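You operate a simulated robot arm through the tools that you are given. There is no shell and no other tool. Be economical: measure what you need, move in short steps, check, and stop when the job is done.

Carry out the task below with a simulated two-armed robot. There is one attempt and no reset: what you move stays moved.

Task
Repatch A: red link into the brown and teal collars, carrier off meanwhile.
Fine: cream rocker off before the link moves and on at the end; orange lever back at CLAMP. Where these are worked on the way, their far stop is far enough and under half their travel is too little: cream rocker, orange lever.

It is judged by the outcome, as a careful person would: the job done as asked, and still so three seconds after it is handed in. It fails if anything else is knocked over, pushed out of place, dropped, spilled or broken.

Robot
Two 7-joint arms with two-finger grippers on one trunk that stands fixed in place. Base frame: the origin is at the foot of the trunk, x ahead of it, y to its left, z up. Readings come in mm, rad, newtons and seconds.
The left shoulder is at [90, 216, 1220], the right one opposite. With the tool pointing down near the work surface each hand reaches from about 340 to 880 mm from the base axis, measured 20 degrees to its own side. Payload 3.43 kg a hand.
Tool frame (each hand has its own): the origin (TCP) lies between the finger pads and is the grasp point; the fingertips stand 20 mm ahead of it; z points along the fingers, y is the line along which they close. Largest opening 124 mm; the body of the gripper starts 93 mm behind the TCP.
Orientation is that of the tool frame in the base frame, as [roll, pitch, yaw] about the fixed x, y, z axes, in that order (R = Rz(yaw) Ry(pitch) Rx(roll)). With the fingers straight down and closing along the base's y, the tool's x points along the base's -x, its y along +y and its z along -z.

Tools
- The arms move only by the tool drive_tool. It takes "left_series", "right_series" or both (then of equal length, played together; a hand with none holds still); each is a list of rows, each an object of numbers (a shift or turn left out is 0, a gripper value left out holds the last): "dx", "dy", "dz": the shift along the base's x, y, z in cm; "ax", "ay", "az": the turn, a rotation vector about the base's x, y, z in rad; "gripper": the opening, from 0 (shut) to 1 (fully open). In form: [{"dx": .., "dy": .., "dz": .., "ax": .., "ay": .., "az": .., "gripper": ..}, ...]. A call has 1 to 12 rows; each row is the pose to reach, as a shift and turn from the pose commanded when the call began. Each row takes 0.2 s and may step no farther than 50 mm and 0.15 rad from the row before; otherwise, or with a gripper value out of range, the whole call is refused. Where a pose cannot be reached the arm comes as near as it can. A force on the tool above 40 N (or 10 N above the force at the start of the call, whichever is more), or a blocked arm, ends the call early, and 0.2 s more pass. Each finger travels about 72 mm/s and halts on what it meets, pressing with about 24 N; the grip force reading is that of the motor and also rises with nothing between the fingers. The clock runs only during rows and for 0.2 s after the last one: add rows that repeat a pose to give the fingers time. It gives the time, the measured TCP pose, the force on the tool (base axes), the opening and the grip force at its end, in the units of the frame above (readings bear some noise), with the torque about the TCP (base axes, N m) and any sound that the robot's microphone picked up.
- Cameras (640 x 400 px; columns grow to the right, rows downward): "scene" is now at [205.9, -56.3, 1382.5]; the picture's right is [-0.65, -0.76, 0.00], its down [-0.47, 0.39, -0.79] and it looks along [0.61, -0.51, -0.61] (base axes); focal length 331 px, centre (320, 200). "left" rides on the left gripper at [82, -14, -140] in its tool frame; the picture's right is [0.17, 0.99, 0.00], its down [-0.83, 0.14, -0.54] and it looks along [-0.53, 0.09, 0.84] (tool axes); focal length 243 px, centre (320, 200). "right" rides on the right gripper at [82, 14, -140] in its tool frame; the picture's right is [-0.17, 0.99, 0.00], its down [-0.83, -0.14, -0.54] and it looks along [-0.53, -0.09, 0.84] (tool axes); focal length 243 px, centre (320, 200). There is no depth. A picture from a camera that has moved, and an enlarged one, comes with that camera's place and axes in the base frame and with its lens.
- camera(camera): a new picture of that camera. The clock stands still meanwhile.
- lift_body(by): slides the trunk up (or, below 0, down) by that many mm; the arms and the scene camera ride with it, the base frame stays. It gives what a move gives, with no picture.
- turn_head(pan, tilt): turns the head with the scene camera to pan (to the left, within 1.396 rad either way) and tilt (down, from -0.506 to 1.204), counted from straight ahead of the robot. It gives what a move gives.
- close_up(camera, box): a new picture of the part [left, top, right, bottom] of that camera's present view, enlarged. The clock stands still meanwhile.
- close_job(): hands the job in; it is judged then, once.

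Go step by step. Nothing tells you positions but the pictures and the camera data: compare them with the known pose of the tool, close in by small moves and look again before you grip or let go. The budget is 120 turns and 78 pictures, counting those below and the enlarged ones. Unless the task says otherwise, let go and move clear before handing in, and close with one line.

The tools are called after "Emit:" by a JSON object that holds its "api" and its "payload". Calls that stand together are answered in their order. drive_tool: Moves the arms, as the interface text tells. Its arguments: {"type":"object","properties":{"left_series":{"type":"array","items":{"type":"object","properties":{"dx":{"type":"number"},"dy":{"type":"number"},"dz":{"type":"number"},"ax":{"type":"number"},"ay":{"type":"number"},"az":{"type":"number"},"gripper":{"type":"number"}}}},"right_series":{"type":"array","items":{"type":"object","properties":{"dx":{"type":"number"},"dy":{"type":"number"},"dz":{"type":"number"},"ax":{"type":"number"},"ay":{"type":"number"},"az":{"type":"number"},"gripper":{"type":"number"}}}}},"required":[]} The other tools are called the same way: lift_body (by) slides the trunk up or down; turn_head (pan, tilt) turns the head that bears the scene camera; camera (camera) takes a picture; close_up (camera, box) takes an enlarged picture of a part of a camera's view; close_job () hands the job in.

At the start:

```text
clock: 0.0
left_position: [432.4, -40.4, 1126.2]
left_tool_rot: [3.141, 0.0, -3.14]
left_ft_force: [0.6, 0.4, 0.1]
left_ft_torque: [0.0, 0.01, 0.0]
left_finger_gap: 124.1
left_grip_force: 0.0
right_position: [425.5, -467.1, 1116.6]
right_tool_rot: [3.141, -0.002, 3.139]
right_ft_force: [0.2, -0.7, -0.2]
right_ft_torque: [0.03, 0.03, 0.02]
right_finger_gap: 124.1
right_grip_force: 0.1
trunk travel left (down, up): [-375.0, 216.0]
head pan, tilt: [-0.702, 0.656]
```

scene: 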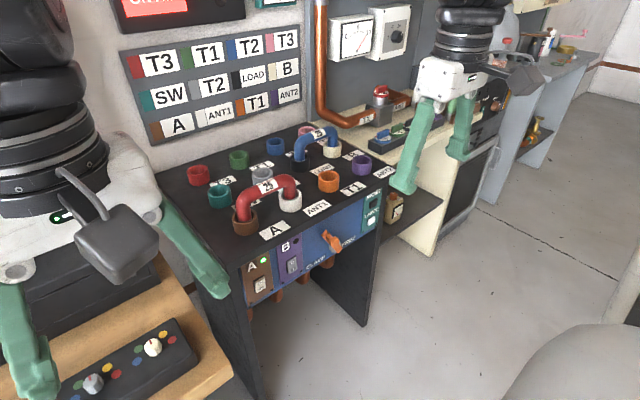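
right: 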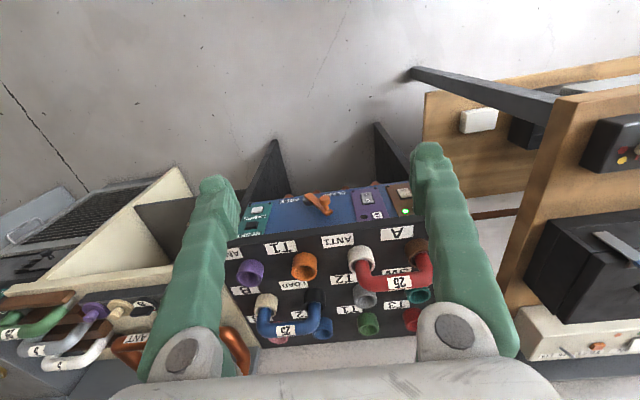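
left: 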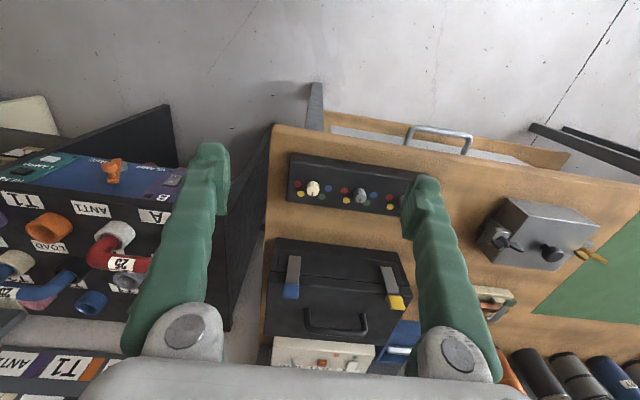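

I see the patch panel with a red U-link sitting in the brown (A) and white (ANT1?) collars, and a front face with rockers A and B and an orange lever. I'll look closer before planning.

Emit:
{"api": "close_up", "payload": {"camera": "scene", "box": [220, 180, 400, 310]}}

Emit:
{"api": "close_up", "payload": {"camera": "scene", "box": [110, 0, 310, 150]}}

Emit:
{"api": "close_up", "payload": {"camera": "scene", "box": [160, 110, 400, 250]}}

Emit:
{"api": "close_up", "payload": {"camera": "right", "box": [220, 170, 450, 345]}}

```text
3.08 times, centred on (310, 245) of scene
camera zoom: at [205.9, -56.3, 1382.5], right [-0.65, -0.76, 0.0], down [-0.47, 0.39, -0.79], along [0.61, -0.51, -0.61], focal length 1020 px, centre (351, 62)
```

zoom: 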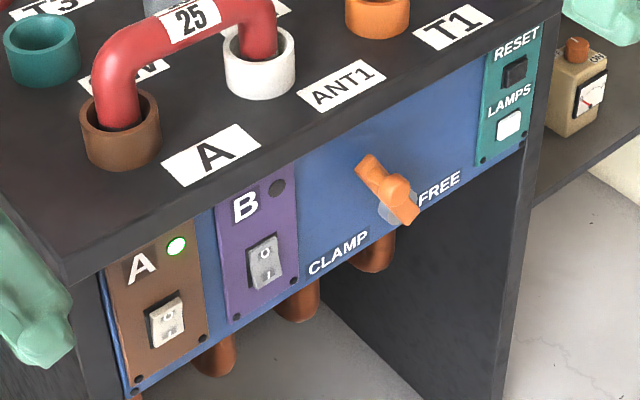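

```text
2.67 times, centred on (210, 75) of scene
camera zoom: at [205.9, -56.3, 1382.5], right [-0.65, -0.76, 0.0], down [-0.47, 0.39, -0.79], along [0.61, -0.51, -0.61], focal length 884 px, centre (613, 533)
```

zoom: 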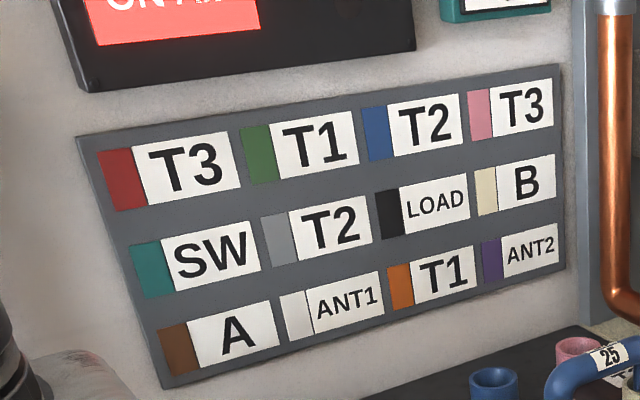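

```text
2.67 times, centred on (280, 180) of scene
camera zoom: at [205.9, -56.3, 1382.5], right [-0.65, -0.76, 0.0], down [-0.47, 0.39, -0.79], along [0.61, -0.51, -0.61], focal length 884 px, centre (427, 253)
```

zoom: 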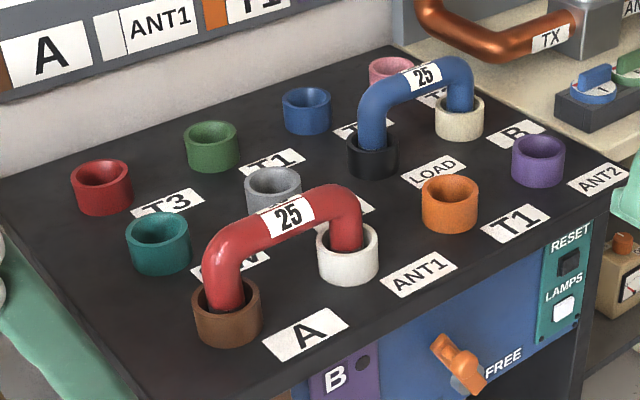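

```text
2.29 times, centred on (335, 258) of right
camera zoom: at [343.3, -454.0, 1256.9], right [0.17, 0.99, 0.0], down [0.83, -0.14, 0.54], along [0.53, -0.09, -0.84], focal length 555 px, centre (286, 69)
```

zoom: 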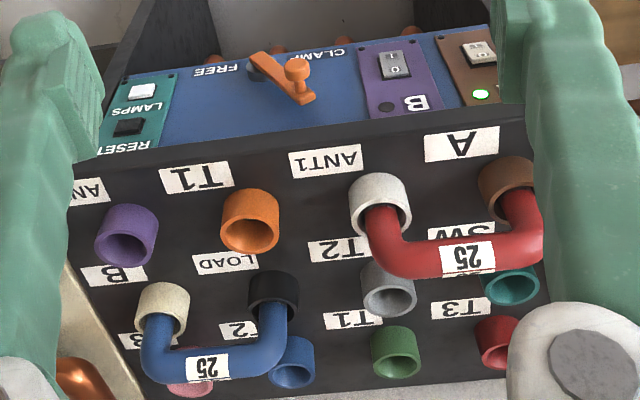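

The red link runs brown(A)–white(ANT1). It must go brown(A)–teal(SW), a 90° turn. I'll zoom in on the rockers and lever to read their states.

Emit:
{"api": "close_up", "payload": {"camera": "scene", "box": [240, 250, 310, 300]}}

Emit:
{"api": "close_up", "payload": {"camera": "scene", "box": [300, 215, 370, 280]}}

Emit:
{"api": "close_up", "payload": {"camera": "right", "box": [260, 170, 430, 270]}}

```text
8.00 times, centred on (275, 275) of scene
camera zoom: at [205.9, -56.3, 1382.5], right [-0.65, -0.76, 0.0], down [-0.47, 0.39, -0.79], along [0.61, -0.51, -0.61], focal length 2651 px, centre (680, -400)
```

zoom: 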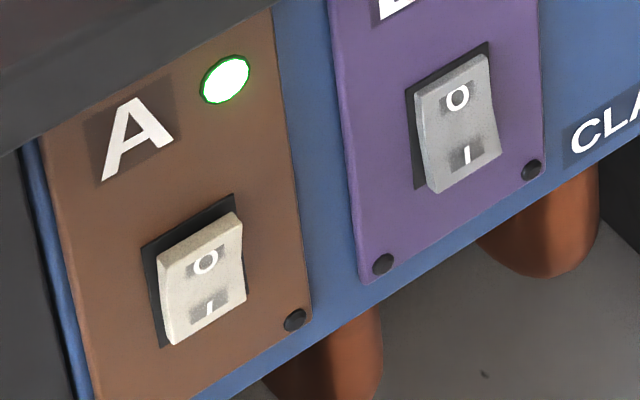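

```text
6.15 times, centred on (335, 248) of scene
camera zoom: at [205.9, -56.3, 1382.5], right [-0.65, -0.76, 0.0], down [-0.47, 0.39, -0.79], along [0.61, -0.51, -0.61], focal length 2039 px, centre (228, -92)
```

zoom: 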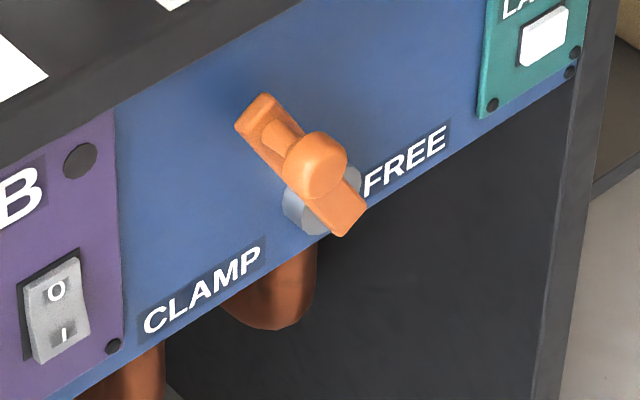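

```text
3.76 times, centred on (345, 220) of right
camera zoom: at [343.3, -454.0, 1256.9], right [0.17, 0.99, 0.0], down [0.83, -0.14, 0.54], along [0.53, -0.09, -0.84], focal length 913 px, centre (226, 125)
```

zoom: 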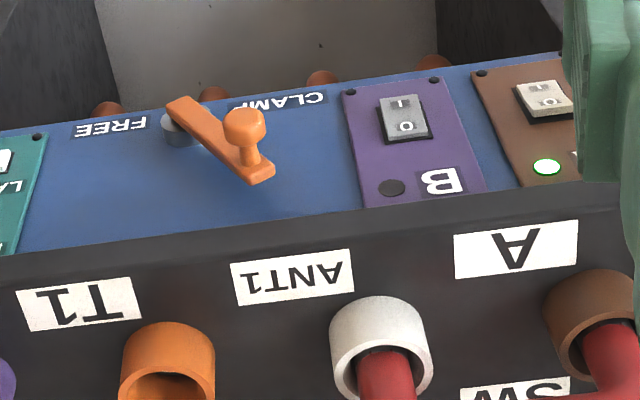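

Findings: the front face is vertical at x≈715. The A rocker is at about (715,-287,698), pressed on I with its LED lit, and the lever knob is at about (664,-495,753), pointing to the CLAMP side. I'll move the left arm aside and bring the closed right hand, tilted 45°, in front of the A rocker.

Emit:
{"api": "drive_tool", "payload": {"left_series": [{"dy": 1.5}, {"dy": 3}, {"dy": 4.5}, {"dy": 6}, {"dy": 7.5}, {"dy": 9}, {"dy": 10.5}, {"dy": 12}, {"dy": 13.5}, {"dy": 15}], "right_series": [{"dx": 0.5, "dy": 1.8, "dz": -3, "ay": -0.0785, "gripper": 0}, {"dx": 1, "dy": 3.6, "dz": -6, "ay": -0.157}, {"dx": 1.5, "dy": 5.4, "dz": -9, "ay": -0.2355}, {"dx": 2, "dy": 7.2, "dz": -12, "ay": -0.314}, {"dx": 2.5, "dy": 9, "dz": -15, "ay": -0.3925}, {"dx": 3, "dy": 10.8, "dz": -18, "ay": -0.471}, {"dx": 3.5, "dy": 12.6, "dz": -21, "ay": -0.5495}, {"dx": 4, "dy": 14.4, "dz": -24, "ay": -0.628}, {"dx": 4.5, "dy": 16.2, "dz": -27, "ay": -0.7065}, {"dx": 5, "dy": 18, "dz": -30, "ay": -0.785}]}}

```text
clock: 2.2
left_position: [431.5, 108.2, 1124.1]
left_tool_rot: [3.139, -0.001, -3.141]
left_ft_force: [-0.1, -0.5, -0.1]
left_ft_torque: [0.06, -0.02, -0.01]
left_finger_gap: 124.0
left_grip_force: 0.1
right_position: [474.4, -285.5, 822.1]
right_tool_rot: [3.125, 0.775, 3.137]
right_ft_force: [0.3, -0.8, -0.8]
right_ft_torque: [0.0, 0.01, -0.04]
right_finger_gap: 0.0
right_grip_force: 23.6
right hand out of reach, approached as far as the arm can: row 5, 6, 7, 8, 9
trunk travel left (down, up): [-375.0, 216.0]
head pan, tilt: [-0.702, 0.656]
```

The hand is at (474,-285,822), tilted as wanted. Next I'll go to a standoff in front of the rocker and look.

Emit:
{"api": "drive_tool", "payload": {"right_series": [{"dx": 3, "dz": -2.5}, {"dx": 6, "dz": -5}, {"dx": 9, "dz": -7.5}, {"dx": 12, "dz": -10}, {"dx": 15, "dz": -10}, {"dx": 16.5, "dz": -10}]}}

Emit:
{"api": "camera", "payload": {"camera": "right"}}

Emit:
{"api": "camera", "payload": {"camera": "scene"}}

```text
clock: 3.6
left_position: [433.4, 109.4, 1123.6]
left_tool_rot: [3.141, 0.001, -3.141]
left_ft_force: [0.3, 0.1, -0.6]
left_ft_torque: [0.0, 0.03, -0.02]
left_finger_gap: 124.2
left_grip_force: 0.1
right_position: [640.9, -286.0, 719.8]
right_tool_rot: [3.141, 0.783, -3.139]
right_ft_force: [-0.7, 0.5, -0.1]
right_ft_torque: [0.01, 0.04, -0.01]
right_finger_gap: 0.0
right_grip_force: 23.7
trunk travel left (down, up): [-375.0, 216.0]
head pan, tilt: [-0.702, 0.656]
```

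```text
67 pictures are left
camera right: at [484.2, -272.8, 760.1], right [0.12, 0.99, 0.12], down [0.21, -0.14, 0.97], along [0.97, -0.09, -0.22], focal length 243 px, centre (320, 200)
```

right: 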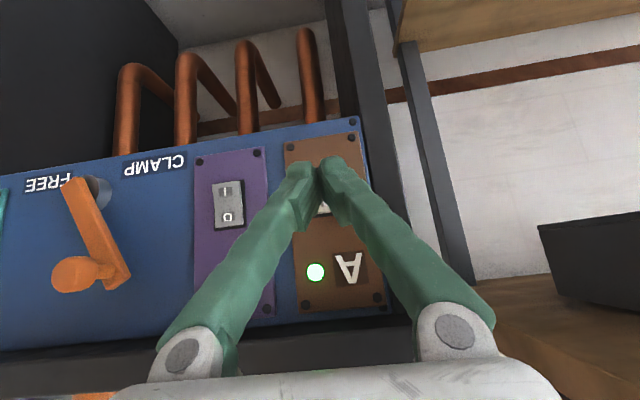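

```text
66 pictures are left
camera scene: at [206.2, -56.2, 1382.4], right [-0.65, -0.76, 0.0], down [-0.47, 0.39, -0.79], along [0.61, -0.51, -0.61], focal length 331 px, centre (320, 200)
```

scene: 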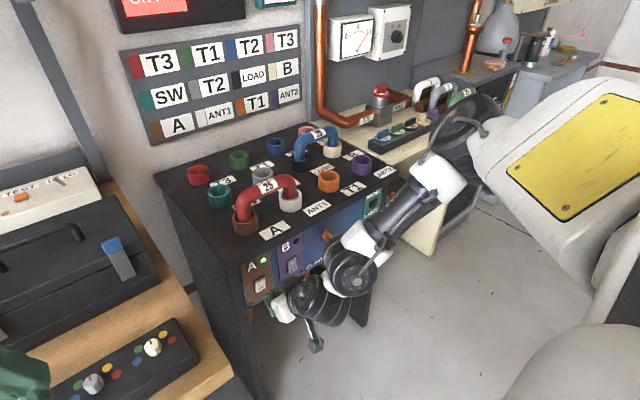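

Emit:
{"api": "close_up", "payload": {"camera": "right", "box": [190, 130, 390, 300]}}

Emit:
{"api": "close_up", "payload": {"camera": "scene", "box": [235, 240, 335, 310]}}

```text
2.35 times, centred on (290, 215) of right
camera zoom: at [484.2, -272.8, 760.1], right [0.12, 0.99, 0.12], down [0.21, -0.14, 0.97], along [0.97, -0.09, -0.22], focal length 571 px, centre (391, 165)
```

zoom: 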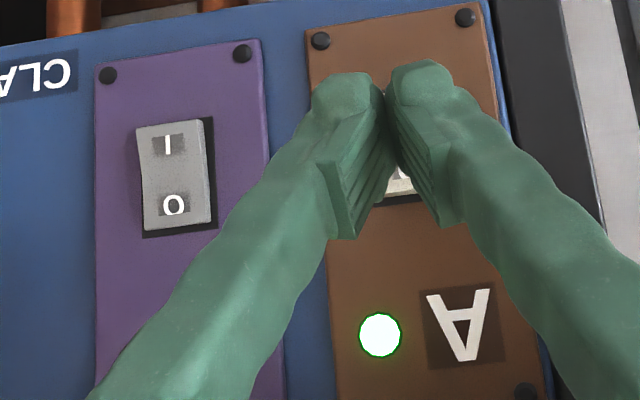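

```text
5.71 times, centred on (285, 275) of scene
camera zoom: at [206.2, -56.2, 1382.4], right [-0.65, -0.76, 0.0], down [-0.47, 0.39, -0.79], along [0.61, -0.51, -0.61], focal length 1893 px, centre (520, -229)
```

zoom: 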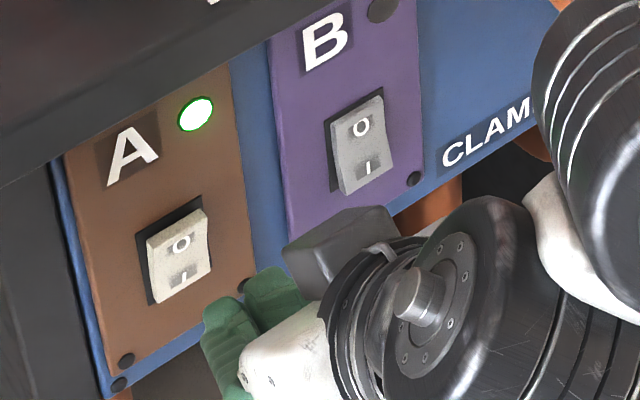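

The hand is aligned with the rocker (O end at z≈720, pivot ≈700). I'll press forward on the O half in small steps.

Emit:
{"api": "drive_tool", "payload": {"right_series": [{"dx": 2, "dz": -0.3}, {"dx": 3.5, "dz": -0.3}, {"dx": 4, "dz": -0.3}, {"dx": 4.4, "dz": -0.3}, {"dx": 4.7, "dz": -0.3}, {"dx": 5.0, "dz": -0.3}, {"dx": 5.3, "dz": -0.3}]}}

Emit:
{"api": "close_up", "payload": {"camera": "scene", "box": [235, 240, 335, 310]}}

```text
clock: 5.2
left_position: [429.9, 109.5, 1124.4]
left_tool_rot: [3.141, 0.001, 3.141]
left_ft_force: [-0.6, -0.3, 0.0]
left_ft_torque: [0.03, -0.01, -0.01]
left_finger_gap: 124.1
left_grip_force: 0.1
right_position: [689.1, -285.6, 714.0]
right_tool_rot: [-3.14, 0.781, -3.138]
right_ft_force: [-25.7, -1.3, 7.0]
right_ft_torque: [0.19, -0.16, -0.02]
right_finger_gap: 6.0
right_grip_force: 34.1
trunk travel left (down, up): [-375.0, 216.0]
head pan, tilt: [-0.702, 0.656]
```

```text
5.71 times, centred on (285, 275) of scene
camera zoom: at [202.5, -56.1, 1383.0], right [-0.65, -0.76, 0.0], down [-0.46, 0.39, -0.79], along [0.61, -0.51, -0.61], focal length 1893 px, centre (520, -229)
```

zoom: 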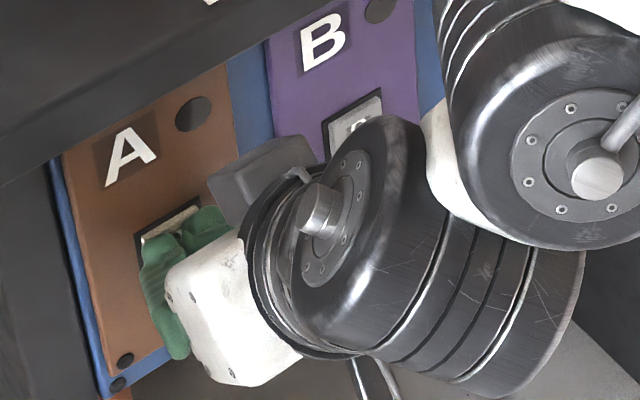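

The LED went out, so carrier A is off. I'll retreat, then move in front of the lever knob with the fingers opened to straddle it.

Emit:
{"api": "drive_tool", "payload": {"right_series": [{"dx": -4}, {"dx": -8.5, "gripper": 0.5}, {"dx": -8.5, "dy": -4.5, "dz": 0.8}, {"dx": -8.5, "dy": -9, "dz": 1.6}, {"dx": -8.5, "dy": -13.5, "dz": 2.4}, {"dx": -8.5, "dy": -18, "dz": 3.2}, {"dx": -8.5, "dy": -21.3, "dz": 4}]}}

Emit:
{"api": "camera", "payload": {"camera": "right"}}

Emit:
{"api": "close_up", "payload": {"camera": "scene", "box": [235, 210, 395, 310]}}

```text
clock: 6.8
left_position: [432.5, 108.3, 1124.6]
left_tool_rot: [3.141, 0.001, -3.141]
left_ft_force: [0.0, 0.7, 0.8]
left_ft_torque: [0.0, 0.0, -0.02]
left_finger_gap: 124.1
left_grip_force: 0.1
right_position: [609.4, -495.8, 754.7]
right_tool_rot: [3.139, 0.786, 3.141]
right_ft_force: [-0.1, 0.7, -0.2]
right_ft_torque: [-0.01, 0.02, 0.03]
right_finger_gap: 62.0
right_grip_force: 0.0
trunk travel left (down, up): [-375.0, 216.0]
head pan, tilt: [-0.702, 0.656]
```

```text
62 pictures are left
camera right: at [452.1, -485.0, 795.0], right [0.12, 0.99, 0.12], down [0.21, -0.14, 0.97], along [0.97, -0.09, -0.22], focal length 243 px, centre (320, 200)
```

right: 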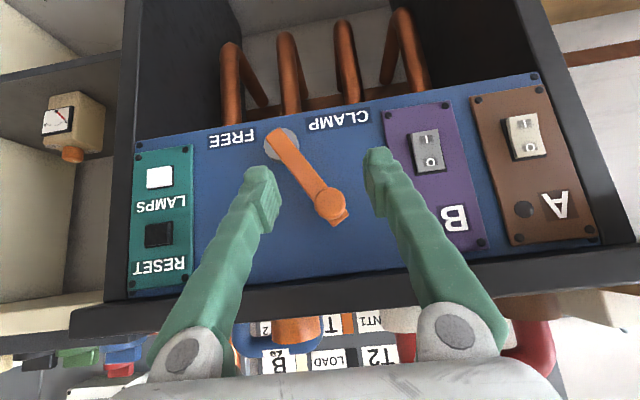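

```text
4.00 times, centred on (315, 260) of scene
camera zoom: at [205.2, -56.3, 1382.6], right [-0.65, -0.76, 0.0], down [-0.47, 0.39, -0.79], along [0.61, -0.51, -0.61], focal length 1325 px, centre (340, -40)
```

zoom: 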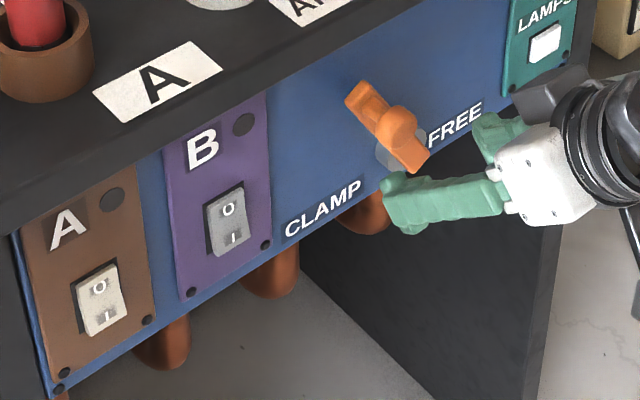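

The lever's at about 30° toward CLAMP, with hub ≈(708,-548,661) and knob ≈(665,-496,751). I'll advance to straddle the knob and narrow the gap.

Emit:
{"api": "drive_tool", "payload": {"right_series": [{"dx": 2}, {"dx": 4}, {"dx": 5.5}, {"dx": 5.5, "gripper": 0.32}, {"dx": 5.5}]}}

Emit:
{"api": "close_up", "payload": {"camera": "right", "box": [190, 80, 450, 250]}}

```text
clock: 8.0
left_position: [432.1, 108.2, 1123.7]
left_tool_rot: [-3.141, 0.0, 3.141]
left_ft_force: [0.7, -0.2, 0.0]
left_ft_torque: [0.03, 0.02, -0.01]
left_finger_gap: 124.1
left_grip_force: 0.2
right_position: [662.2, -500.2, 750.7]
right_tool_rot: [3.141, 0.785, 3.141]
right_ft_force: [0.2, -0.3, -0.7]
right_ft_torque: [-0.02, 0.01, 0.0]
right_finger_gap: 39.8
right_grip_force: 0.0
trunk travel left (down, up): [-375.0, 216.0]
head pan, tilt: [-0.702, 0.656]
```

```text
2.35 times, centred on (320, 165) of right
camera zoom: at [505.3, -486.0, 793.4], right [0.12, 0.99, 0.12], down [0.21, -0.14, 0.97], along [0.97, -0.09, -0.22], focal length 571 px, centre (320, 282)
```

zoom: 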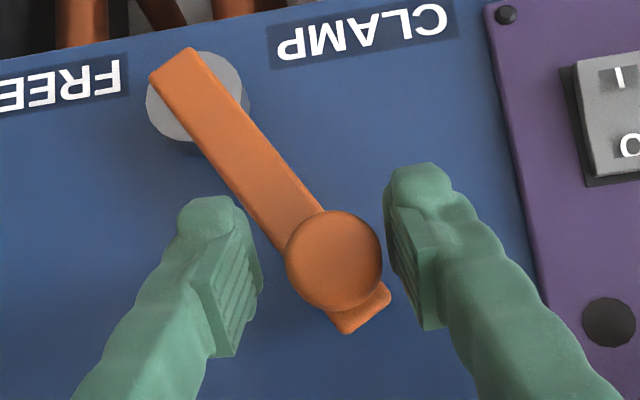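

The knob is between the fingers. I'll drive along the arc toward FREE.

Emit:
{"api": "drive_tool", "payload": {"right_series": [{"dy": -1.5, "dz": 0.5}, {"dy": -3, "dz": 1.0}, {"dy": -4.5, "dz": 1.3}, {"dy": -6, "dz": 1.4}, {"dy": -7.5, "dz": 1.3}, {"dy": -9, "dz": 0.9}, {"dy": -10.2, "dz": 0.4}, {"dy": -11.2, "dz": 0}]}}

Emit:
{"api": "camera", "payload": {"camera": "right"}}

```text
clock: 9.8
left_position: [431.5, 110.7, 1124.3]
left_tool_rot: [-3.14, -0.001, 3.142]
left_ft_force: [0.2, 0.7, 0.3]
left_ft_torque: [0.02, -0.01, -0.02]
left_finger_gap: 124.0
left_grip_force: 0.0
right_position: [665.3, -607.7, 755.3]
right_tool_rot: [3.138, 0.785, -3.14]
right_ft_force: [0.8, 14.3, 1.3]
right_ft_torque: [0.11, 0.08, 0.02]
right_finger_gap: 47.7
right_grip_force: 6.5
trunk travel left (down, up): [-375.0, 216.0]
head pan, tilt: [-0.702, 0.656]
```

```text
59 pictures are left
camera right: at [507.8, -595.2, 795.5], right [0.11, 0.99, 0.12], down [0.21, -0.14, 0.97], along [0.97, -0.08, -0.22], focal length 243 px, centre (320, 200)
```

right: 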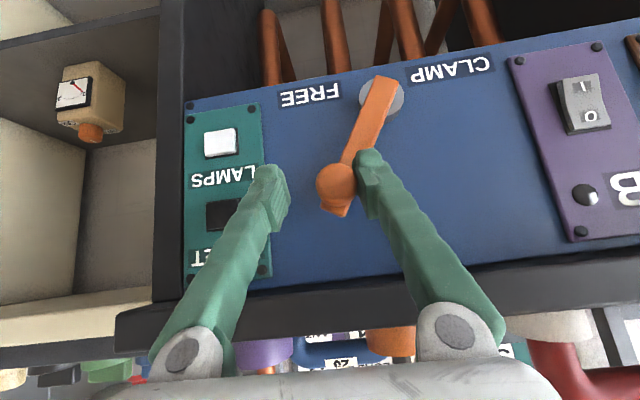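

The lever has swung past centre to the FREE side with about 14 N resisting. I'll push slightly further to find the stop.

Emit:
{"api": "drive_tool", "payload": {"right_series": [{"dy": -0.5, "dz": -0.2, "gripper": 0.3}, {"dy": -1.0, "dz": -0.4}, {"dy": -1.5, "dz": -0.6}]}}

Emit:
{"api": "close_up", "payload": {"camera": "right", "box": [190, 50, 510, 260]}}

```text
clock: 10.5
left_position: [431.4, 109.5, 1123.6]
left_tool_rot: [3.141, 0.0, 3.141]
left_ft_force: [0.5, 0.5, 0.3]
left_ft_torque: [0.02, -0.01, -0.02]
left_finger_gap: 124.1
left_grip_force: 0.1
right_position: [667.6, -609.5, 752.4]
right_tool_rot: [3.114, 0.791, -3.14]
right_ft_force: [-3.1, 23.3, 5.1]
right_ft_torque: [0.19, 0.25, 0.15]
right_finger_gap: 49.0
right_grip_force: 11.0
trunk travel left (down, up): [-375.0, 216.0]
head pan, tilt: [-0.702, 0.656]
stopped in row 3 (right hand): the force on the tool passed its limit at 42 N (the readings are from after the stop); the commanded pose is now the measured one
```

```text
1.90 times, centred on (350, 155) of right
camera zoom: at [509.4, -600.1, 792.4], right [0.09, 0.99, 0.14], down [0.2, -0.15, 0.97], along [0.97, -0.06, -0.22], focal length 462 px, centre (263, 286)
```

zoom: 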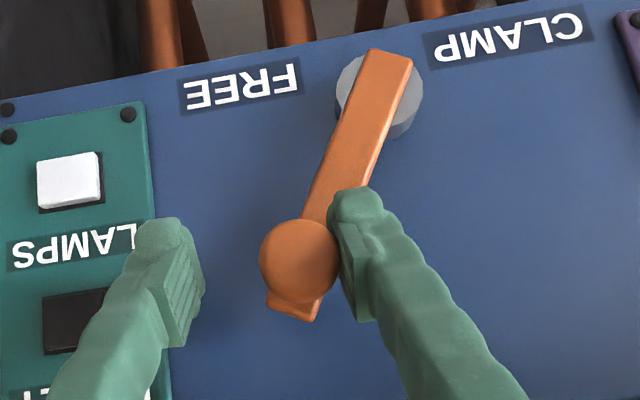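

The lever is at its FREE stop. I'll back off, rise clear, and straighten the tool.

Emit:
{"api": "drive_tool", "payload": {"right_series": [{"gripper": 0.5}, {"dx": -4}, {"dx": -8}, {"dx": -8, "dz": 4, "ay": 0.13}, {"dx": -8, "dz": 8.5, "ay": 0.26}, {"dx": -8, "dz": 13, "ay": 0.39}, {"dx": -8, "dz": 17.5, "ay": 0.52}, {"dx": -8, "dz": 22, "ay": 0.65}, {"dx": -8, "dz": 26.5, "ay": 0.785}, {"dx": -8, "dz": 30, "ay": 0.785}]}}

Emit:
{"api": "close_up", "payload": {"camera": "scene", "box": [160, 110, 400, 310]}}

```text
clock: 12.7
left_position: [432.0, 108.8, 1124.8]
left_tool_rot: [3.141, 0.002, -3.141]
left_ft_force: [0.3, -0.8, 0.1]
left_ft_torque: [0.01, -0.01, -0.02]
left_finger_gap: 124.4
left_grip_force: 0.1
right_position: [584.7, -617.4, 1051.3]
right_tool_rot: [3.124, 0.004, 3.14]
right_ft_force: [-0.5, 0.1, 0.0]
right_ft_torque: [-0.02, 0.01, -0.01]
right_finger_gap: 61.8
right_grip_force: 0.1
trunk travel left (down, up): [-375.0, 216.0]
head pan, tilt: [-0.702, 0.656]
```

```text
2.00 times, centred on (280, 210) of scene
camera zoom: at [204.3, -56.2, 1382.7], right [-0.65, -0.76, 0.0], down [-0.47, 0.39, -0.79], along [0.61, -0.51, -0.61], focal length 663 px, centre (400, 180)
```

zoom: 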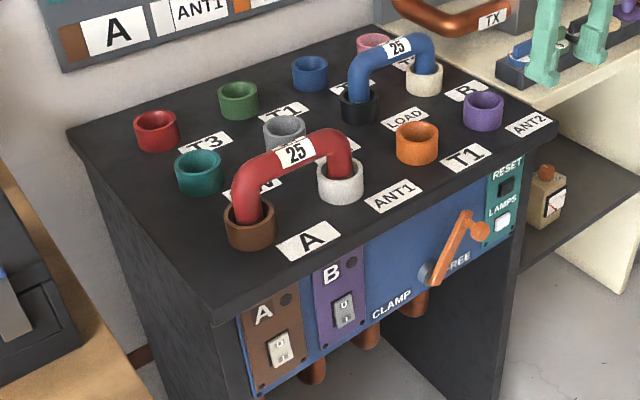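

The lever stays at FREE and the rocker is off. Now I'll move over toward the link for a close view from the hand camera.

Emit:
{"api": "drive_tool", "payload": {"right_series": [{"dx": 1.5, "dy": 4.2, "ax": -0.017}, {"dx": 3, "dy": 8.4, "ax": -0.017}, {"dx": 4.5, "dy": 12.6, "ax": -0.017}, {"dx": 6, "dy": 16.8, "ax": -0.017}, {"dx": 7.5, "dy": 21, "ax": -0.017}, {"dx": 9.5, "dy": 25.2, "ax": -0.017}]}}

Emit:
{"api": "camera", "payload": {"camera": "right"}}

```text
clock: 14.1
left_position: [431.5, 108.8, 1123.7]
left_tool_rot: [-3.141, -0.001, -3.141]
left_ft_force: [-0.5, 0.5, 0.7]
left_ft_torque: [-0.01, -0.03, 0.02]
left_finger_gap: 124.1
left_grip_force: 0.0
right_position: [657.9, -371.3, 1045.1]
right_tool_rot: [3.139, 0.01, 3.14]
right_ft_force: [0.1, 1.2, 1.3]
right_ft_torque: [-0.02, -0.02, -0.02]
right_finger_gap: 61.9
right_grip_force: 0.1
right hand out of reach, approached as far as the arm can: row 6
trunk travel left (down, up): [-375.0, 216.0]
head pan, tilt: [-0.702, 0.656]
```

```text
56 pictures are left
camera right: at [574.4, -359.4, 1184.4], right [0.17, 0.99, 0.0], down [0.82, -0.14, 0.55], along [0.54, -0.09, -0.84], focal length 243 px, centre (320, 200)
```

right: 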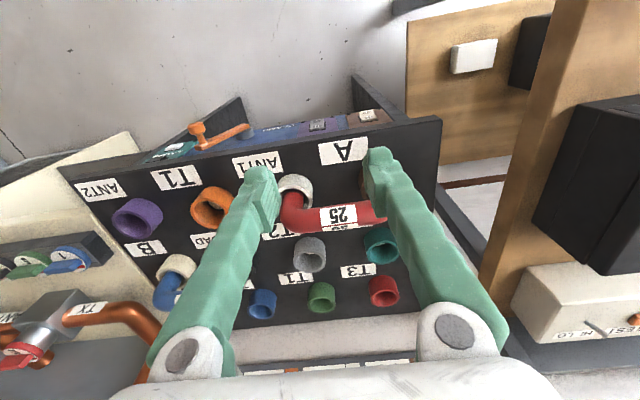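

This is at the arm's edge at this height. I'll raise the trunk so that the tool-down reach over the table is larger, then retry.

Emit:
{"api": "lift_body", "payload": {"by": 150}}

Emit:
{"api": "drive_tool", "payload": {"right_series": [{"dx": 1, "dz": -4}, {"dx": 2, "dz": -8}, {"dx": 3, "dz": -12}, {"dx": 6, "dz": -14}, {"dx": 9, "dz": -14.5}]}}

```text
clock: 15.9
left_position: [431.4, 107.6, 1272.5]
left_tool_rot: [-3.14, -0.001, 3.142]
left_ft_force: [0.2, 0.7, 0.3]
left_ft_torque: [0.0, 0.01, -0.01]
left_finger_gap: 124.1
left_grip_force: 0.1
right_position: [647.3, -372.8, 1325.6]
right_tool_rot: [3.138, 0.228, 3.141]
right_ft_force: [-0.8, 0.1, 0.1]
right_ft_torque: [0.0, -0.01, -0.02]
right_finger_gap: 62.2
right_grip_force: 0.0
trunk travel left (down, up): [-525.0, 66.0]
head pan, tilt: [-0.702, 0.656]
```

```text
clock: 17.1
left_position: [432.4, 109.7, 1273.7]
left_tool_rot: [-3.141, 0.001, -3.141]
left_ft_force: [-0.7, 0.9, -0.3]
left_ft_torque: [0.03, -0.03, 0.0]
left_finger_gap: 123.9
left_grip_force: 0.1
right_position: [710.7, -374.3, 1183.2]
right_tool_rot: [3.136, 0.232, -3.141]
right_ft_force: [0.2, 0.7, -0.3]
right_ft_torque: [0.04, -0.03, 0.0]
right_finger_gap: 61.8
right_grip_force: 0.0
right hand out of reach, approached as far as the arm can: row 5
trunk travel left (down, up): [-525.0, 66.0]
head pan, tilt: [-0.702, 0.656]
```

The lift altered the hand's tilt by 0.23 rad. I'll straighten it while descending over the link.

Emit:
{"api": "drive_tool", "payload": {"right_series": [{"dx": -2, "dz": -4, "ay": 0.06}, {"dx": -2, "dz": -8, "ay": 0.12}, {"dx": -2, "dz": -12, "ay": 0.18}, {"dx": 0, "dz": -14, "ay": 0.232}, {"dx": 2.5, "dz": -15, "ay": 0.232}]}}

```text
clock: 18.3
left_position: [432.8, 108.0, 1273.2]
left_tool_rot: [3.142, 0.0, 3.14]
left_ft_force: [-0.6, 0.3, 0.1]
left_ft_torque: [0.0, 0.0, -0.01]
left_finger_gap: 123.9
left_grip_force: 0.0
right_position: [657.5, -396.0, 1057.8]
right_tool_rot: [3.137, 0.0, 3.14]
right_ft_force: [-0.3, 0.4, -0.8]
right_ft_torque: [0.01, -0.01, 0.02]
right_finger_gap: 61.8
right_grip_force: 0.1
right hand out of reach, approached as far as the arm can: row 2, 3, 4, 5
trunk travel left (down, up): [-525.0, 66.0]
head pan, tilt: [-0.702, 0.656]
```

Emit:
{"api": "camera", "payload": {"camera": "scene"}}

```text
55 pictures are left
camera scene: at [145.5, -56.7, 1547.6], right [-0.65, -0.76, 0.0], down [-0.47, 0.39, -0.79], along [0.61, -0.51, -0.61], focal length 331 px, centre (320, 200)
```

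scene: 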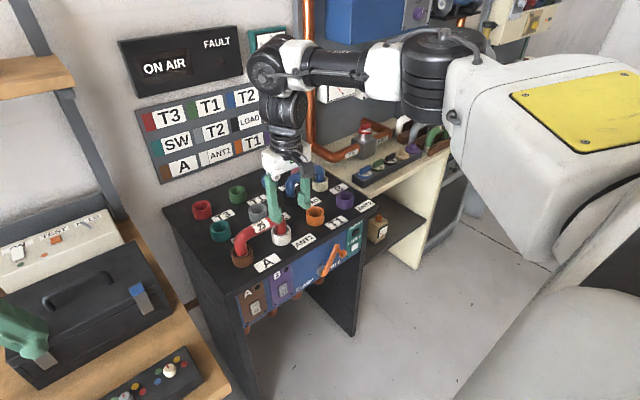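

The trunk lift also shifts the shoulders back by about 60 mm (the scene camera went from x=206 to 145), so rising doesn't help. I'll pull the hand back to an easy pose and lower the trunk again.

Emit:
{"api": "drive_tool", "payload": {"right_series": [{"dx": -4, "dz": 2}, {"dx": -8, "dz": 4}, {"dx": -12, "dz": 6}]}}

Emit:
{"api": "lift_body", "payload": {"by": -50}}

```text
clock: 19.1
left_position: [430.7, 109.0, 1274.2]
left_tool_rot: [3.141, 0.001, 3.141]
left_ft_force: [-0.9, -0.4, 0.4]
left_ft_torque: [-0.01, -0.02, 0.0]
left_finger_gap: 123.8
left_grip_force: 0.1
right_position: [535.6, -397.5, 1118.9]
right_tool_rot: [3.138, -0.002, -3.141]
right_ft_force: [1.0, 0.1, -0.6]
right_ft_torque: [0.01, 0.0, -0.01]
right_finger_gap: 62.1
right_grip_force: 0.0
trunk travel left (down, up): [-525.0, 66.0]
head pan, tilt: [-0.702, 0.656]
```

```text
clock: 20.0
left_position: [432.9, 108.8, 1224.1]
left_tool_rot: [3.141, 0.002, 3.141]
left_ft_force: [-1.1, 0.7, -0.3]
left_ft_torque: [0.02, -0.02, 0.0]
left_finger_gap: 124.0
left_grip_force: 0.0
right_position: [535.1, -396.6, 1066.9]
right_tool_rot: [3.138, -0.002, 3.141]
right_ft_force: [0.2, 0.1, -0.1]
right_ft_torque: [0.02, -0.03, 0.0]
right_finger_gap: 61.9
right_grip_force: 0.1
trunk travel left (down, up): [-475.0, 116.0]
head pan, tilt: [-0.702, 0.656]
```

Emit:
{"api": "lift_body", "payload": {"by": -100}}

Emit:
{"api": "drive_tool", "payload": {"right_series": [{"dx": 0, "dz": 2.5}, {"dx": 4, "dz": 2.5}, {"dx": 8, "dz": 2.5}, {"dx": 12, "dz": 2.5}, {"dx": 16, "dz": 2.5}, {"dx": 20, "dz": 2.5}, {"dx": 23, "dz": 2.5}]}}

```text
clock: 21.3
left_position: [432.2, 108.6, 1123.6]
left_tool_rot: [-3.14, 0.002, 3.141]
left_ft_force: [-0.4, 0.7, 0.5]
left_ft_torque: [-0.02, -0.03, 0.0]
left_finger_gap: 124.1
left_grip_force: 0.1
right_position: [535.6, -397.2, 967.7]
right_tool_rot: [3.138, -0.002, 3.142]
right_ft_force: [-0.2, -1.1, 0.6]
right_ft_torque: [-0.03, 0.01, 0.0]
right_finger_gap: 62.0
right_grip_force: 0.0
trunk travel left (down, up): [-375.0, 216.0]
head pan, tilt: [-0.702, 0.656]
```

```text
clock: 22.9
left_position: [433.2, 107.9, 1123.1]
left_tool_rot: [3.141, -0.001, 3.141]
left_ft_force: [0.8, 0.3, -0.1]
left_ft_torque: [0.01, 0.01, 0.01]
left_finger_gap: 123.9
left_grip_force: 0.0
right_position: [686.4, -412.0, 983.9]
right_tool_rot: [3.137, -0.004, -3.142]
right_ft_force: [0.2, -0.4, 0.0]
right_ft_torque: [0.03, 0.02, 0.0]
right_finger_gap: 62.0
right_grip_force: 0.0
right hand out of reach, approached as far as the arm can: row 5, 6, 7
trunk travel left (down, up): [-375.0, 216.0]
head pan, tilt: [-0.702, 0.656]
```

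The arm stops around x≈690 with this yaw and drifts sideways, which looks like a joint limit and not true reach. I need a 90° yaw for the link anyway, so I'll back off, yaw the tool and try again.

Emit:
{"api": "drive_tool", "payload": {"right_series": [{"dx": -4, "dy": 1, "dz": 2}, {"dx": -4, "dy": 1.5, "dz": 3, "az": 0.145}, {"dx": -4, "dy": 2, "dz": 3, "az": 0.29}, {"dx": -4, "dy": 2, "dz": 3, "az": 0.435}, {"dx": -4, "dy": 2, "dz": 3, "az": 0.58}, {"dx": -4, "dy": 2, "dz": 3, "az": 0.725}, {"dx": -4, "dy": 2, "dz": 3, "az": 0.87}, {"dx": -4, "dy": 2, "dz": 3, "az": 1.015}, {"dx": -4, "dy": 2, "dz": 3, "az": 1.16}, {"dx": -4, "dy": 2, "dz": 3, "az": 1.305}, {"dx": -4, "dy": 2, "dz": 3, "az": 1.45}, {"dx": -4, "dy": 2, "dz": 3, "az": 1.57}]}}

Emit:
{"api": "drive_tool", "payload": {"right_series": [{"dx": 3, "dy": 1}, {"dx": 6, "dy": 2}, {"dx": 9, "dy": 2.5}, {"dx": 12, "dy": 2.5}]}}

```text
clock: 25.5
left_position: [431.1, 108.3, 1123.5]
left_tool_rot: [-3.14, -0.001, -3.141]
left_ft_force: [-0.9, -0.3, 0.5]
left_ft_torque: [-0.02, -0.01, -0.01]
left_finger_gap: 124.2
left_grip_force: 0.0
right_position: [648.7, -389.7, 1011.1]
right_tool_rot: [3.139, -0.003, -1.57]
right_ft_force: [0.0, -0.1, 0.3]
right_ft_torque: [-0.02, -0.02, -0.03]
right_finger_gap: 61.8
right_grip_force: 0.1
trunk travel left (down, up): [-375.0, 216.0]
head pan, tilt: [-0.702, 0.656]
```

```text
clock: 26.5
left_position: [432.9, 109.1, 1123.8]
left_tool_rot: [3.141, -0.001, 3.14]
left_ft_force: [0.0, -0.7, -1.2]
left_ft_torque: [0.01, -0.01, 0.02]
left_finger_gap: 123.8
left_grip_force: 0.1
right_position: [668.2, -383.4, 1011.7]
right_tool_rot: [3.138, -0.002, -1.572]
right_ft_force: [-0.3, -0.2, -0.4]
right_ft_torque: [0.0, 0.01, -0.02]
right_finger_gap: 61.9
right_grip_force: 0.1
right hand out of reach, approached as far as the arm can: row 1, 2, 3, 4
trunk travel left (down, up): [-375.0, 216.0]
head pan, tilt: [-0.702, 0.656]
```

The reach limit is real and depends on height, so a tilted tool is needed. Plan: grip the bar with the tool leaned about 37° diagonally. After a −90° turn of the link, the lean then favours reach at both places. First I'll apply the tilt and move to a pre-grasp point about 90 mm back along the tool axis.

Emit:
{"api": "drive_tool", "payload": {"right_series": [{"dx": 0, "dy": -0.5, "dz": 0.5, "ax": 0.0908, "ay": -0.0912, "az": 0.0215, "gripper": 0.6}, {"dx": 0, "dy": -1, "dz": 1, "ax": 0.1816, "ay": -0.1824, "az": 0.043}, {"dx": 1, "dy": -1.5, "dz": 1, "ax": 0.2724, "ay": -0.2736, "az": 0.0645}, {"dx": 2, "dy": -2, "dz": 1, "ax": 0.3632, "ay": -0.3648, "az": 0.086}, {"dx": 3, "dy": -2, "dz": 0.5, "ax": 0.454, "ay": -0.456, "az": 0.1075}, {"dx": 5, "dy": -2.2, "dz": 0, "ax": 0.454, "ay": -0.456, "az": 0.1075}, {"dx": 6.2, "dy": -2.2, "dz": -0.5, "ax": 0.454, "ay": -0.456, "az": 0.1075}]}}

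Emit:
{"api": "camera", "payload": {"camera": "right"}}

Emit:
{"api": "camera", "payload": {"camera": "scene"}}

```text
clock: 28.1
left_position: [432.6, 107.8, 1124.3]
left_tool_rot: [3.142, 0.001, -3.141]
left_ft_force: [-0.4, -0.7, -0.3]
left_ft_torque: [0.0, 0.0, 0.01]
left_finger_gap: 124.2
left_grip_force: 0.0
right_position: [734.7, -410.0, 1002.7]
right_tool_rot: [-2.636, 0.408, -1.353]
right_ft_force: [-0.8, 0.3, 0.0]
right_ft_torque: [0.02, 0.01, -0.03]
right_finger_gap: 74.7
right_grip_force: 0.0
trunk travel left (down, up): [-375.0, 216.0]
head pan, tilt: [-0.702, 0.656]
```

```text
54 pictures are left
camera right: at [682.6, -548.0, 1076.6], right [-0.92, 0.15, -0.37], down [-0.25, 0.5, 0.83], along [0.31, 0.85, -0.42], focal length 243 px, centre (320, 200)
```

right: 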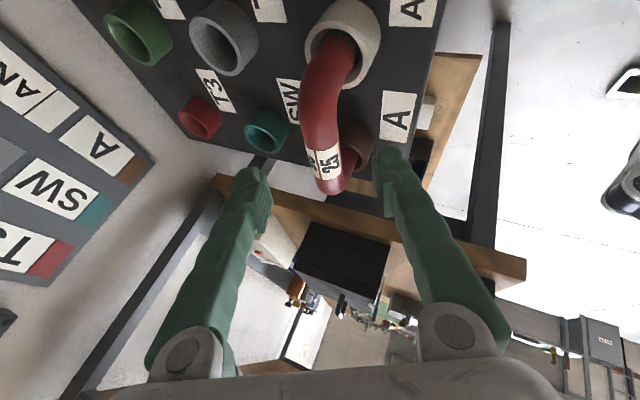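

```text
53 pictures are left
camera scene: at [205.9, -56.6, 1382.5], right [-0.65, -0.76, 0.0], down [-0.47, 0.39, -0.79], along [0.61, -0.51, -0.61], focal length 331 px, centre (320, 200)
```

scene: 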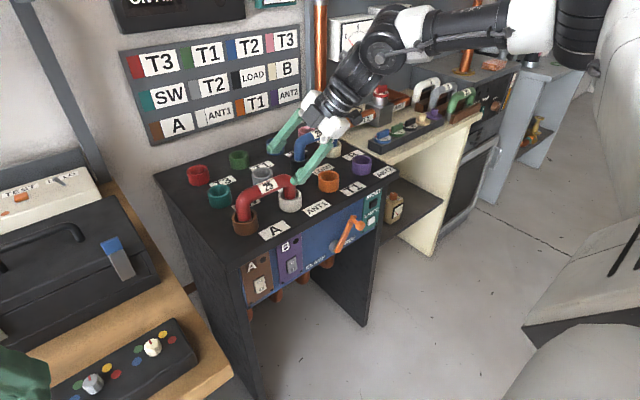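

The tilted pose is reachable and the link is framed between the fingers. I'll zoom in to refine the bar position.

Emit:
{"api": "close_up", "payload": {"camera": "right", "box": [220, 0, 440, 220]}}

Emit:
{"api": "close_up", "payload": {"camera": "scene", "box": [170, 120, 350, 250]}}

```text
1.82 times, centred on (330, 110) of right
camera zoom: at [682.6, -548.0, 1076.6], right [-0.92, 0.15, -0.37], down [-0.25, 0.5, 0.83], along [0.31, 0.85, -0.42], focal length 441 px, centre (302, 364)
```

zoom: 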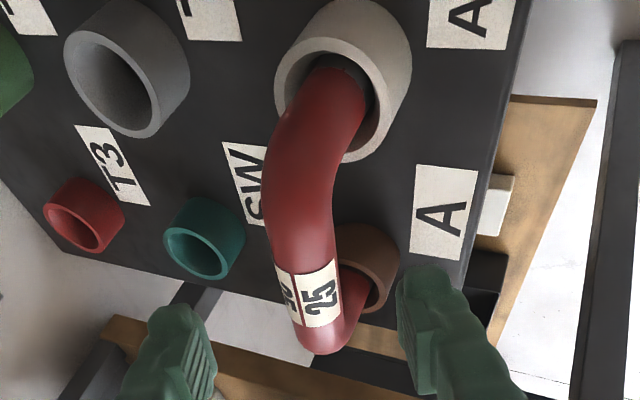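

```text
3.08 times, centred on (260, 185) of scene
camera zoom: at [205.9, -56.6, 1382.5], right [-0.65, -0.76, 0.0], down [-0.47, 0.39, -0.79], along [0.61, -0.51, -0.61], focal length 1020 px, centre (505, 246)
```

zoom: 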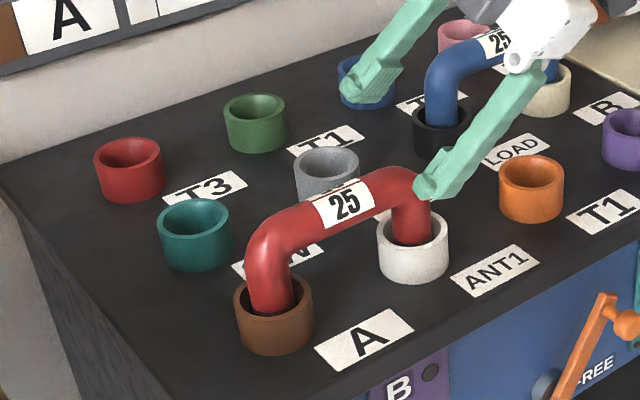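

Refined: white collar (769,-432,880), brown (769,-302,880), teal (896,-302,880), bar axis ≈(764,-368,941). I'll close in most of the way and check.

Emit:
{"api": "drive_tool", "payload": {"right_series": [{"dx": 0.8, "dy": 1.2, "dz": -1.6}, {"dx": 1.6, "dy": 2.4, "dz": -3.2}, {"dx": 2.2, "dy": 3.2, "dz": -4.4}]}}

Emit:
{"api": "close_up", "payload": {"camera": "right", "box": [220, 50, 440, 220]}}

Emit:
{"api": "close_up", "payload": {"camera": "scene", "box": [200, 130, 340, 250]}}

```text
clock: 28.9
left_position: [434.0, 109.4, 1123.9]
left_tool_rot: [-3.141, 0.0, -3.141]
left_ft_force: [0.8, 0.1, 0.5]
left_ft_torque: [-0.01, 0.03, 0.02]
left_finger_gap: 124.2
left_grip_force: 0.0
right_position: [756.3, -377.7, 956.5]
right_tool_rot: [-2.635, 0.406, -1.355]
right_ft_force: [0.2, 1.2, 0.4]
right_ft_torque: [-0.03, -0.03, -0.04]
right_finger_gap: 74.4
right_grip_force: 0.1
trunk travel left (down, up): [-375.0, 216.0]
head pan, tilt: [-0.702, 0.656]
```

```text
2.35 times, centred on (330, 135) of right
camera zoom: at [704.7, -514.3, 1030.9], right [-0.92, 0.15, -0.37], down [-0.25, 0.51, 0.82], along [0.31, 0.85, -0.43], focal length 571 px, centre (296, 353)
```

zoom: 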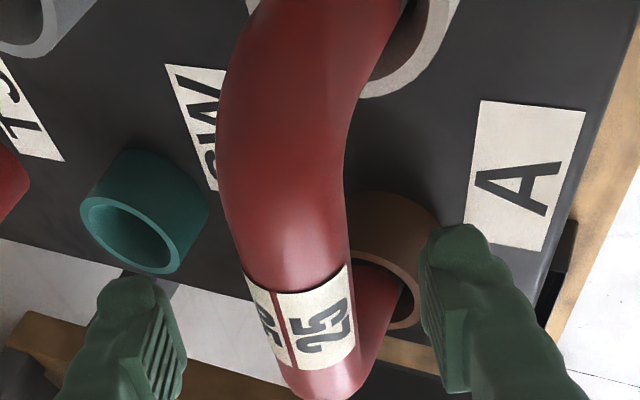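

```text
3.33 times, centred on (270, 190) of scene
camera zoom: at [206.3, -55.9, 1382.4], right [-0.65, -0.76, 0.0], down [-0.47, 0.39, -0.79], along [0.61, -0.51, -0.61], focal length 1104 px, centre (487, 233)
```

zoom: 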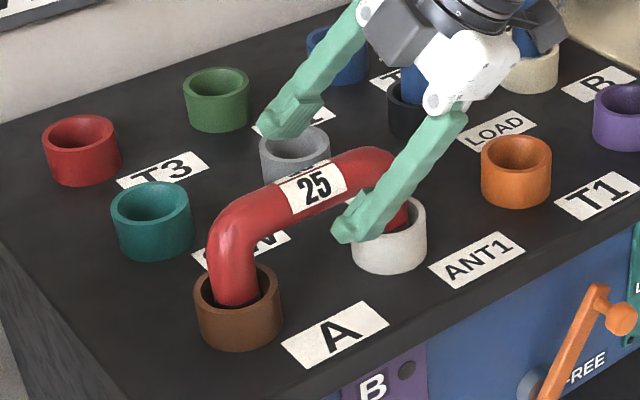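

The bar is centred between the fingers, with its axis re-measured at ≈(761,-369,945). I'll move the last bit and grip.

Emit:
{"api": "drive_tool", "payload": {"right_series": [{"dx": 0.4, "dy": 0.6, "dz": -0.8}, {"dx": 0.75, "dy": 1.1, "dz": -1.5}, {"dx": 0.75, "dy": 1.1, "dz": -1.5, "gripper": 0}, {"dx": 0.75, "dy": 1.1, "dz": -1.5}, {"dx": 0.75, "dy": 1.1, "dz": -1.5}, {"dx": 0.75, "dy": 1.1, "dz": -1.5}]}}

Emit:
{"api": "close_up", "payload": {"camera": "right", "box": [220, 50, 440, 220]}}

```text
clock: 30.3
left_position: [432.7, 108.2, 1123.9]
left_tool_rot: [-3.14, 0.001, 3.141]
left_ft_force: [0.5, 0.4, -0.8]
left_ft_torque: [0.01, -0.03, -0.01]
left_finger_gap: 124.0
left_grip_force: 0.0
right_position: [764.6, -365.8, 942.6]
right_tool_rot: [-2.634, 0.409, -1.356]
right_ft_force: [-1.4, 0.0, -0.2]
right_ft_torque: [-0.07, 0.02, 0.0]
right_finger_gap: 30.9
right_grip_force: 23.7
trunk travel left (down, up): [-375.0, 216.0]
head pan, tilt: [-0.702, 0.656]
```

```text
2.35 times, centred on (330, 135) of right
camera zoom: at [712.2, -503.2, 1016.2], right [-0.92, 0.15, -0.37], down [-0.25, 0.51, 0.82], along [0.31, 0.85, -0.43], focal length 571 px, centre (296, 353)
```

zoom: 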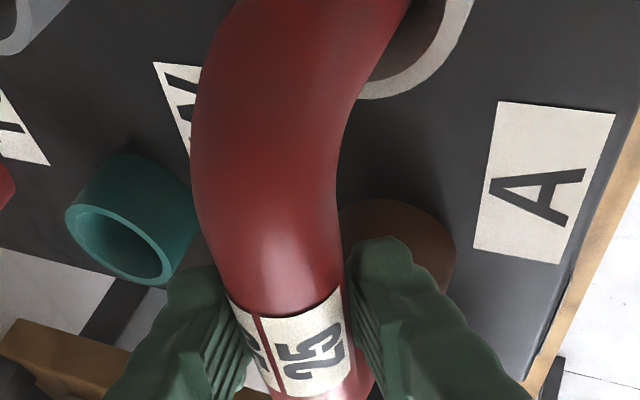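

Gripped firmly (gap 30.9 mm). I'll lift straight up slowly.

Emit:
{"api": "drive_tool", "payload": {"right_series": [{"dz": 0.5}, {"dz": 1}, {"dz": 1.7}, {"dz": 2.5}, {"dz": 3.3}, {"dz": 4.1}, {"dz": 5}, {"dz": 6}, {"dz": 7}]}}

Emit:
{"api": "camera", "payload": {"camera": "scene"}}

Emit:
{"api": "camera", "payload": {"camera": "right"}}

```text
clock: 32.3
left_position: [433.0, 107.9, 1124.3]
left_tool_rot: [-3.141, -0.001, 3.14]
left_ft_force: [-0.7, 0.2, 0.0]
left_ft_torque: [0.0, -0.02, -0.02]
left_finger_gap: 124.1
left_grip_force: 0.1
right_position: [765.6, -365.4, 1013.5]
right_tool_rot: [-2.638, 0.409, -1.354]
right_ft_force: [0.7, 0.3, -2.7]
right_ft_torque: [-0.01, 0.02, 0.03]
right_finger_gap: 30.8
right_grip_force: 24.3
trunk travel left (down, up): [-375.0, 216.0]
head pan, tilt: [-0.702, 0.656]
```

```text
47 pictures are left
camera scene: at [206.1, -56.2, 1382.4], right [-0.65, -0.76, 0.0], down [-0.47, 0.39, -0.79], along [0.61, -0.51, -0.61], focal length 331 px, centre (320, 200)
```

scene: 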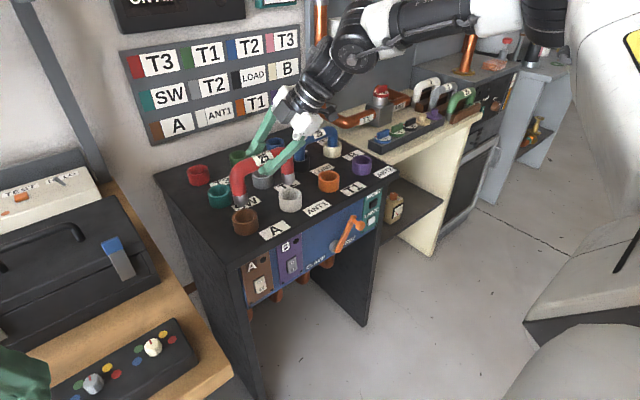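

```text
46 pictures are left
camera right: at [713.6, -502.2, 1087.3], right [-0.92, 0.15, -0.37], down [-0.25, 0.51, 0.82], along [0.31, 0.85, -0.43], focal length 243 px, centre (320, 200)
```

right: 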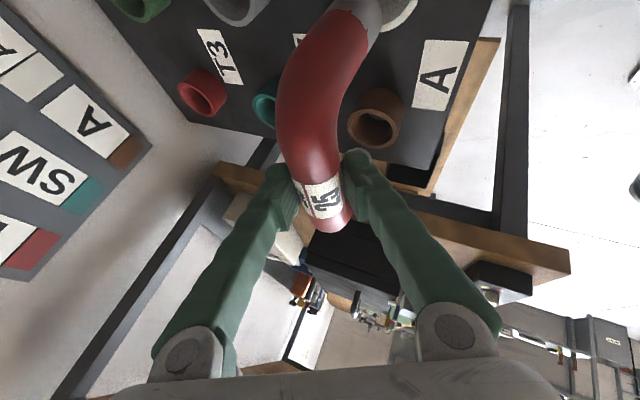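

Emit:
{"api": "close_up", "payload": {"camera": "scene", "box": [200, 120, 340, 250]}}

```text
3.08 times, centred on (270, 185) of scene
camera zoom: at [206.1, -56.2, 1382.4], right [-0.65, -0.76, 0.0], down [-0.47, 0.39, -0.79], along [0.61, -0.51, -0.61], focal length 1020 px, centre (474, 246)
```

zoom: 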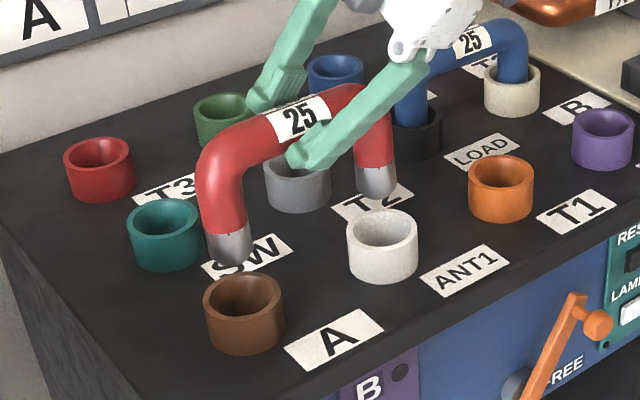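

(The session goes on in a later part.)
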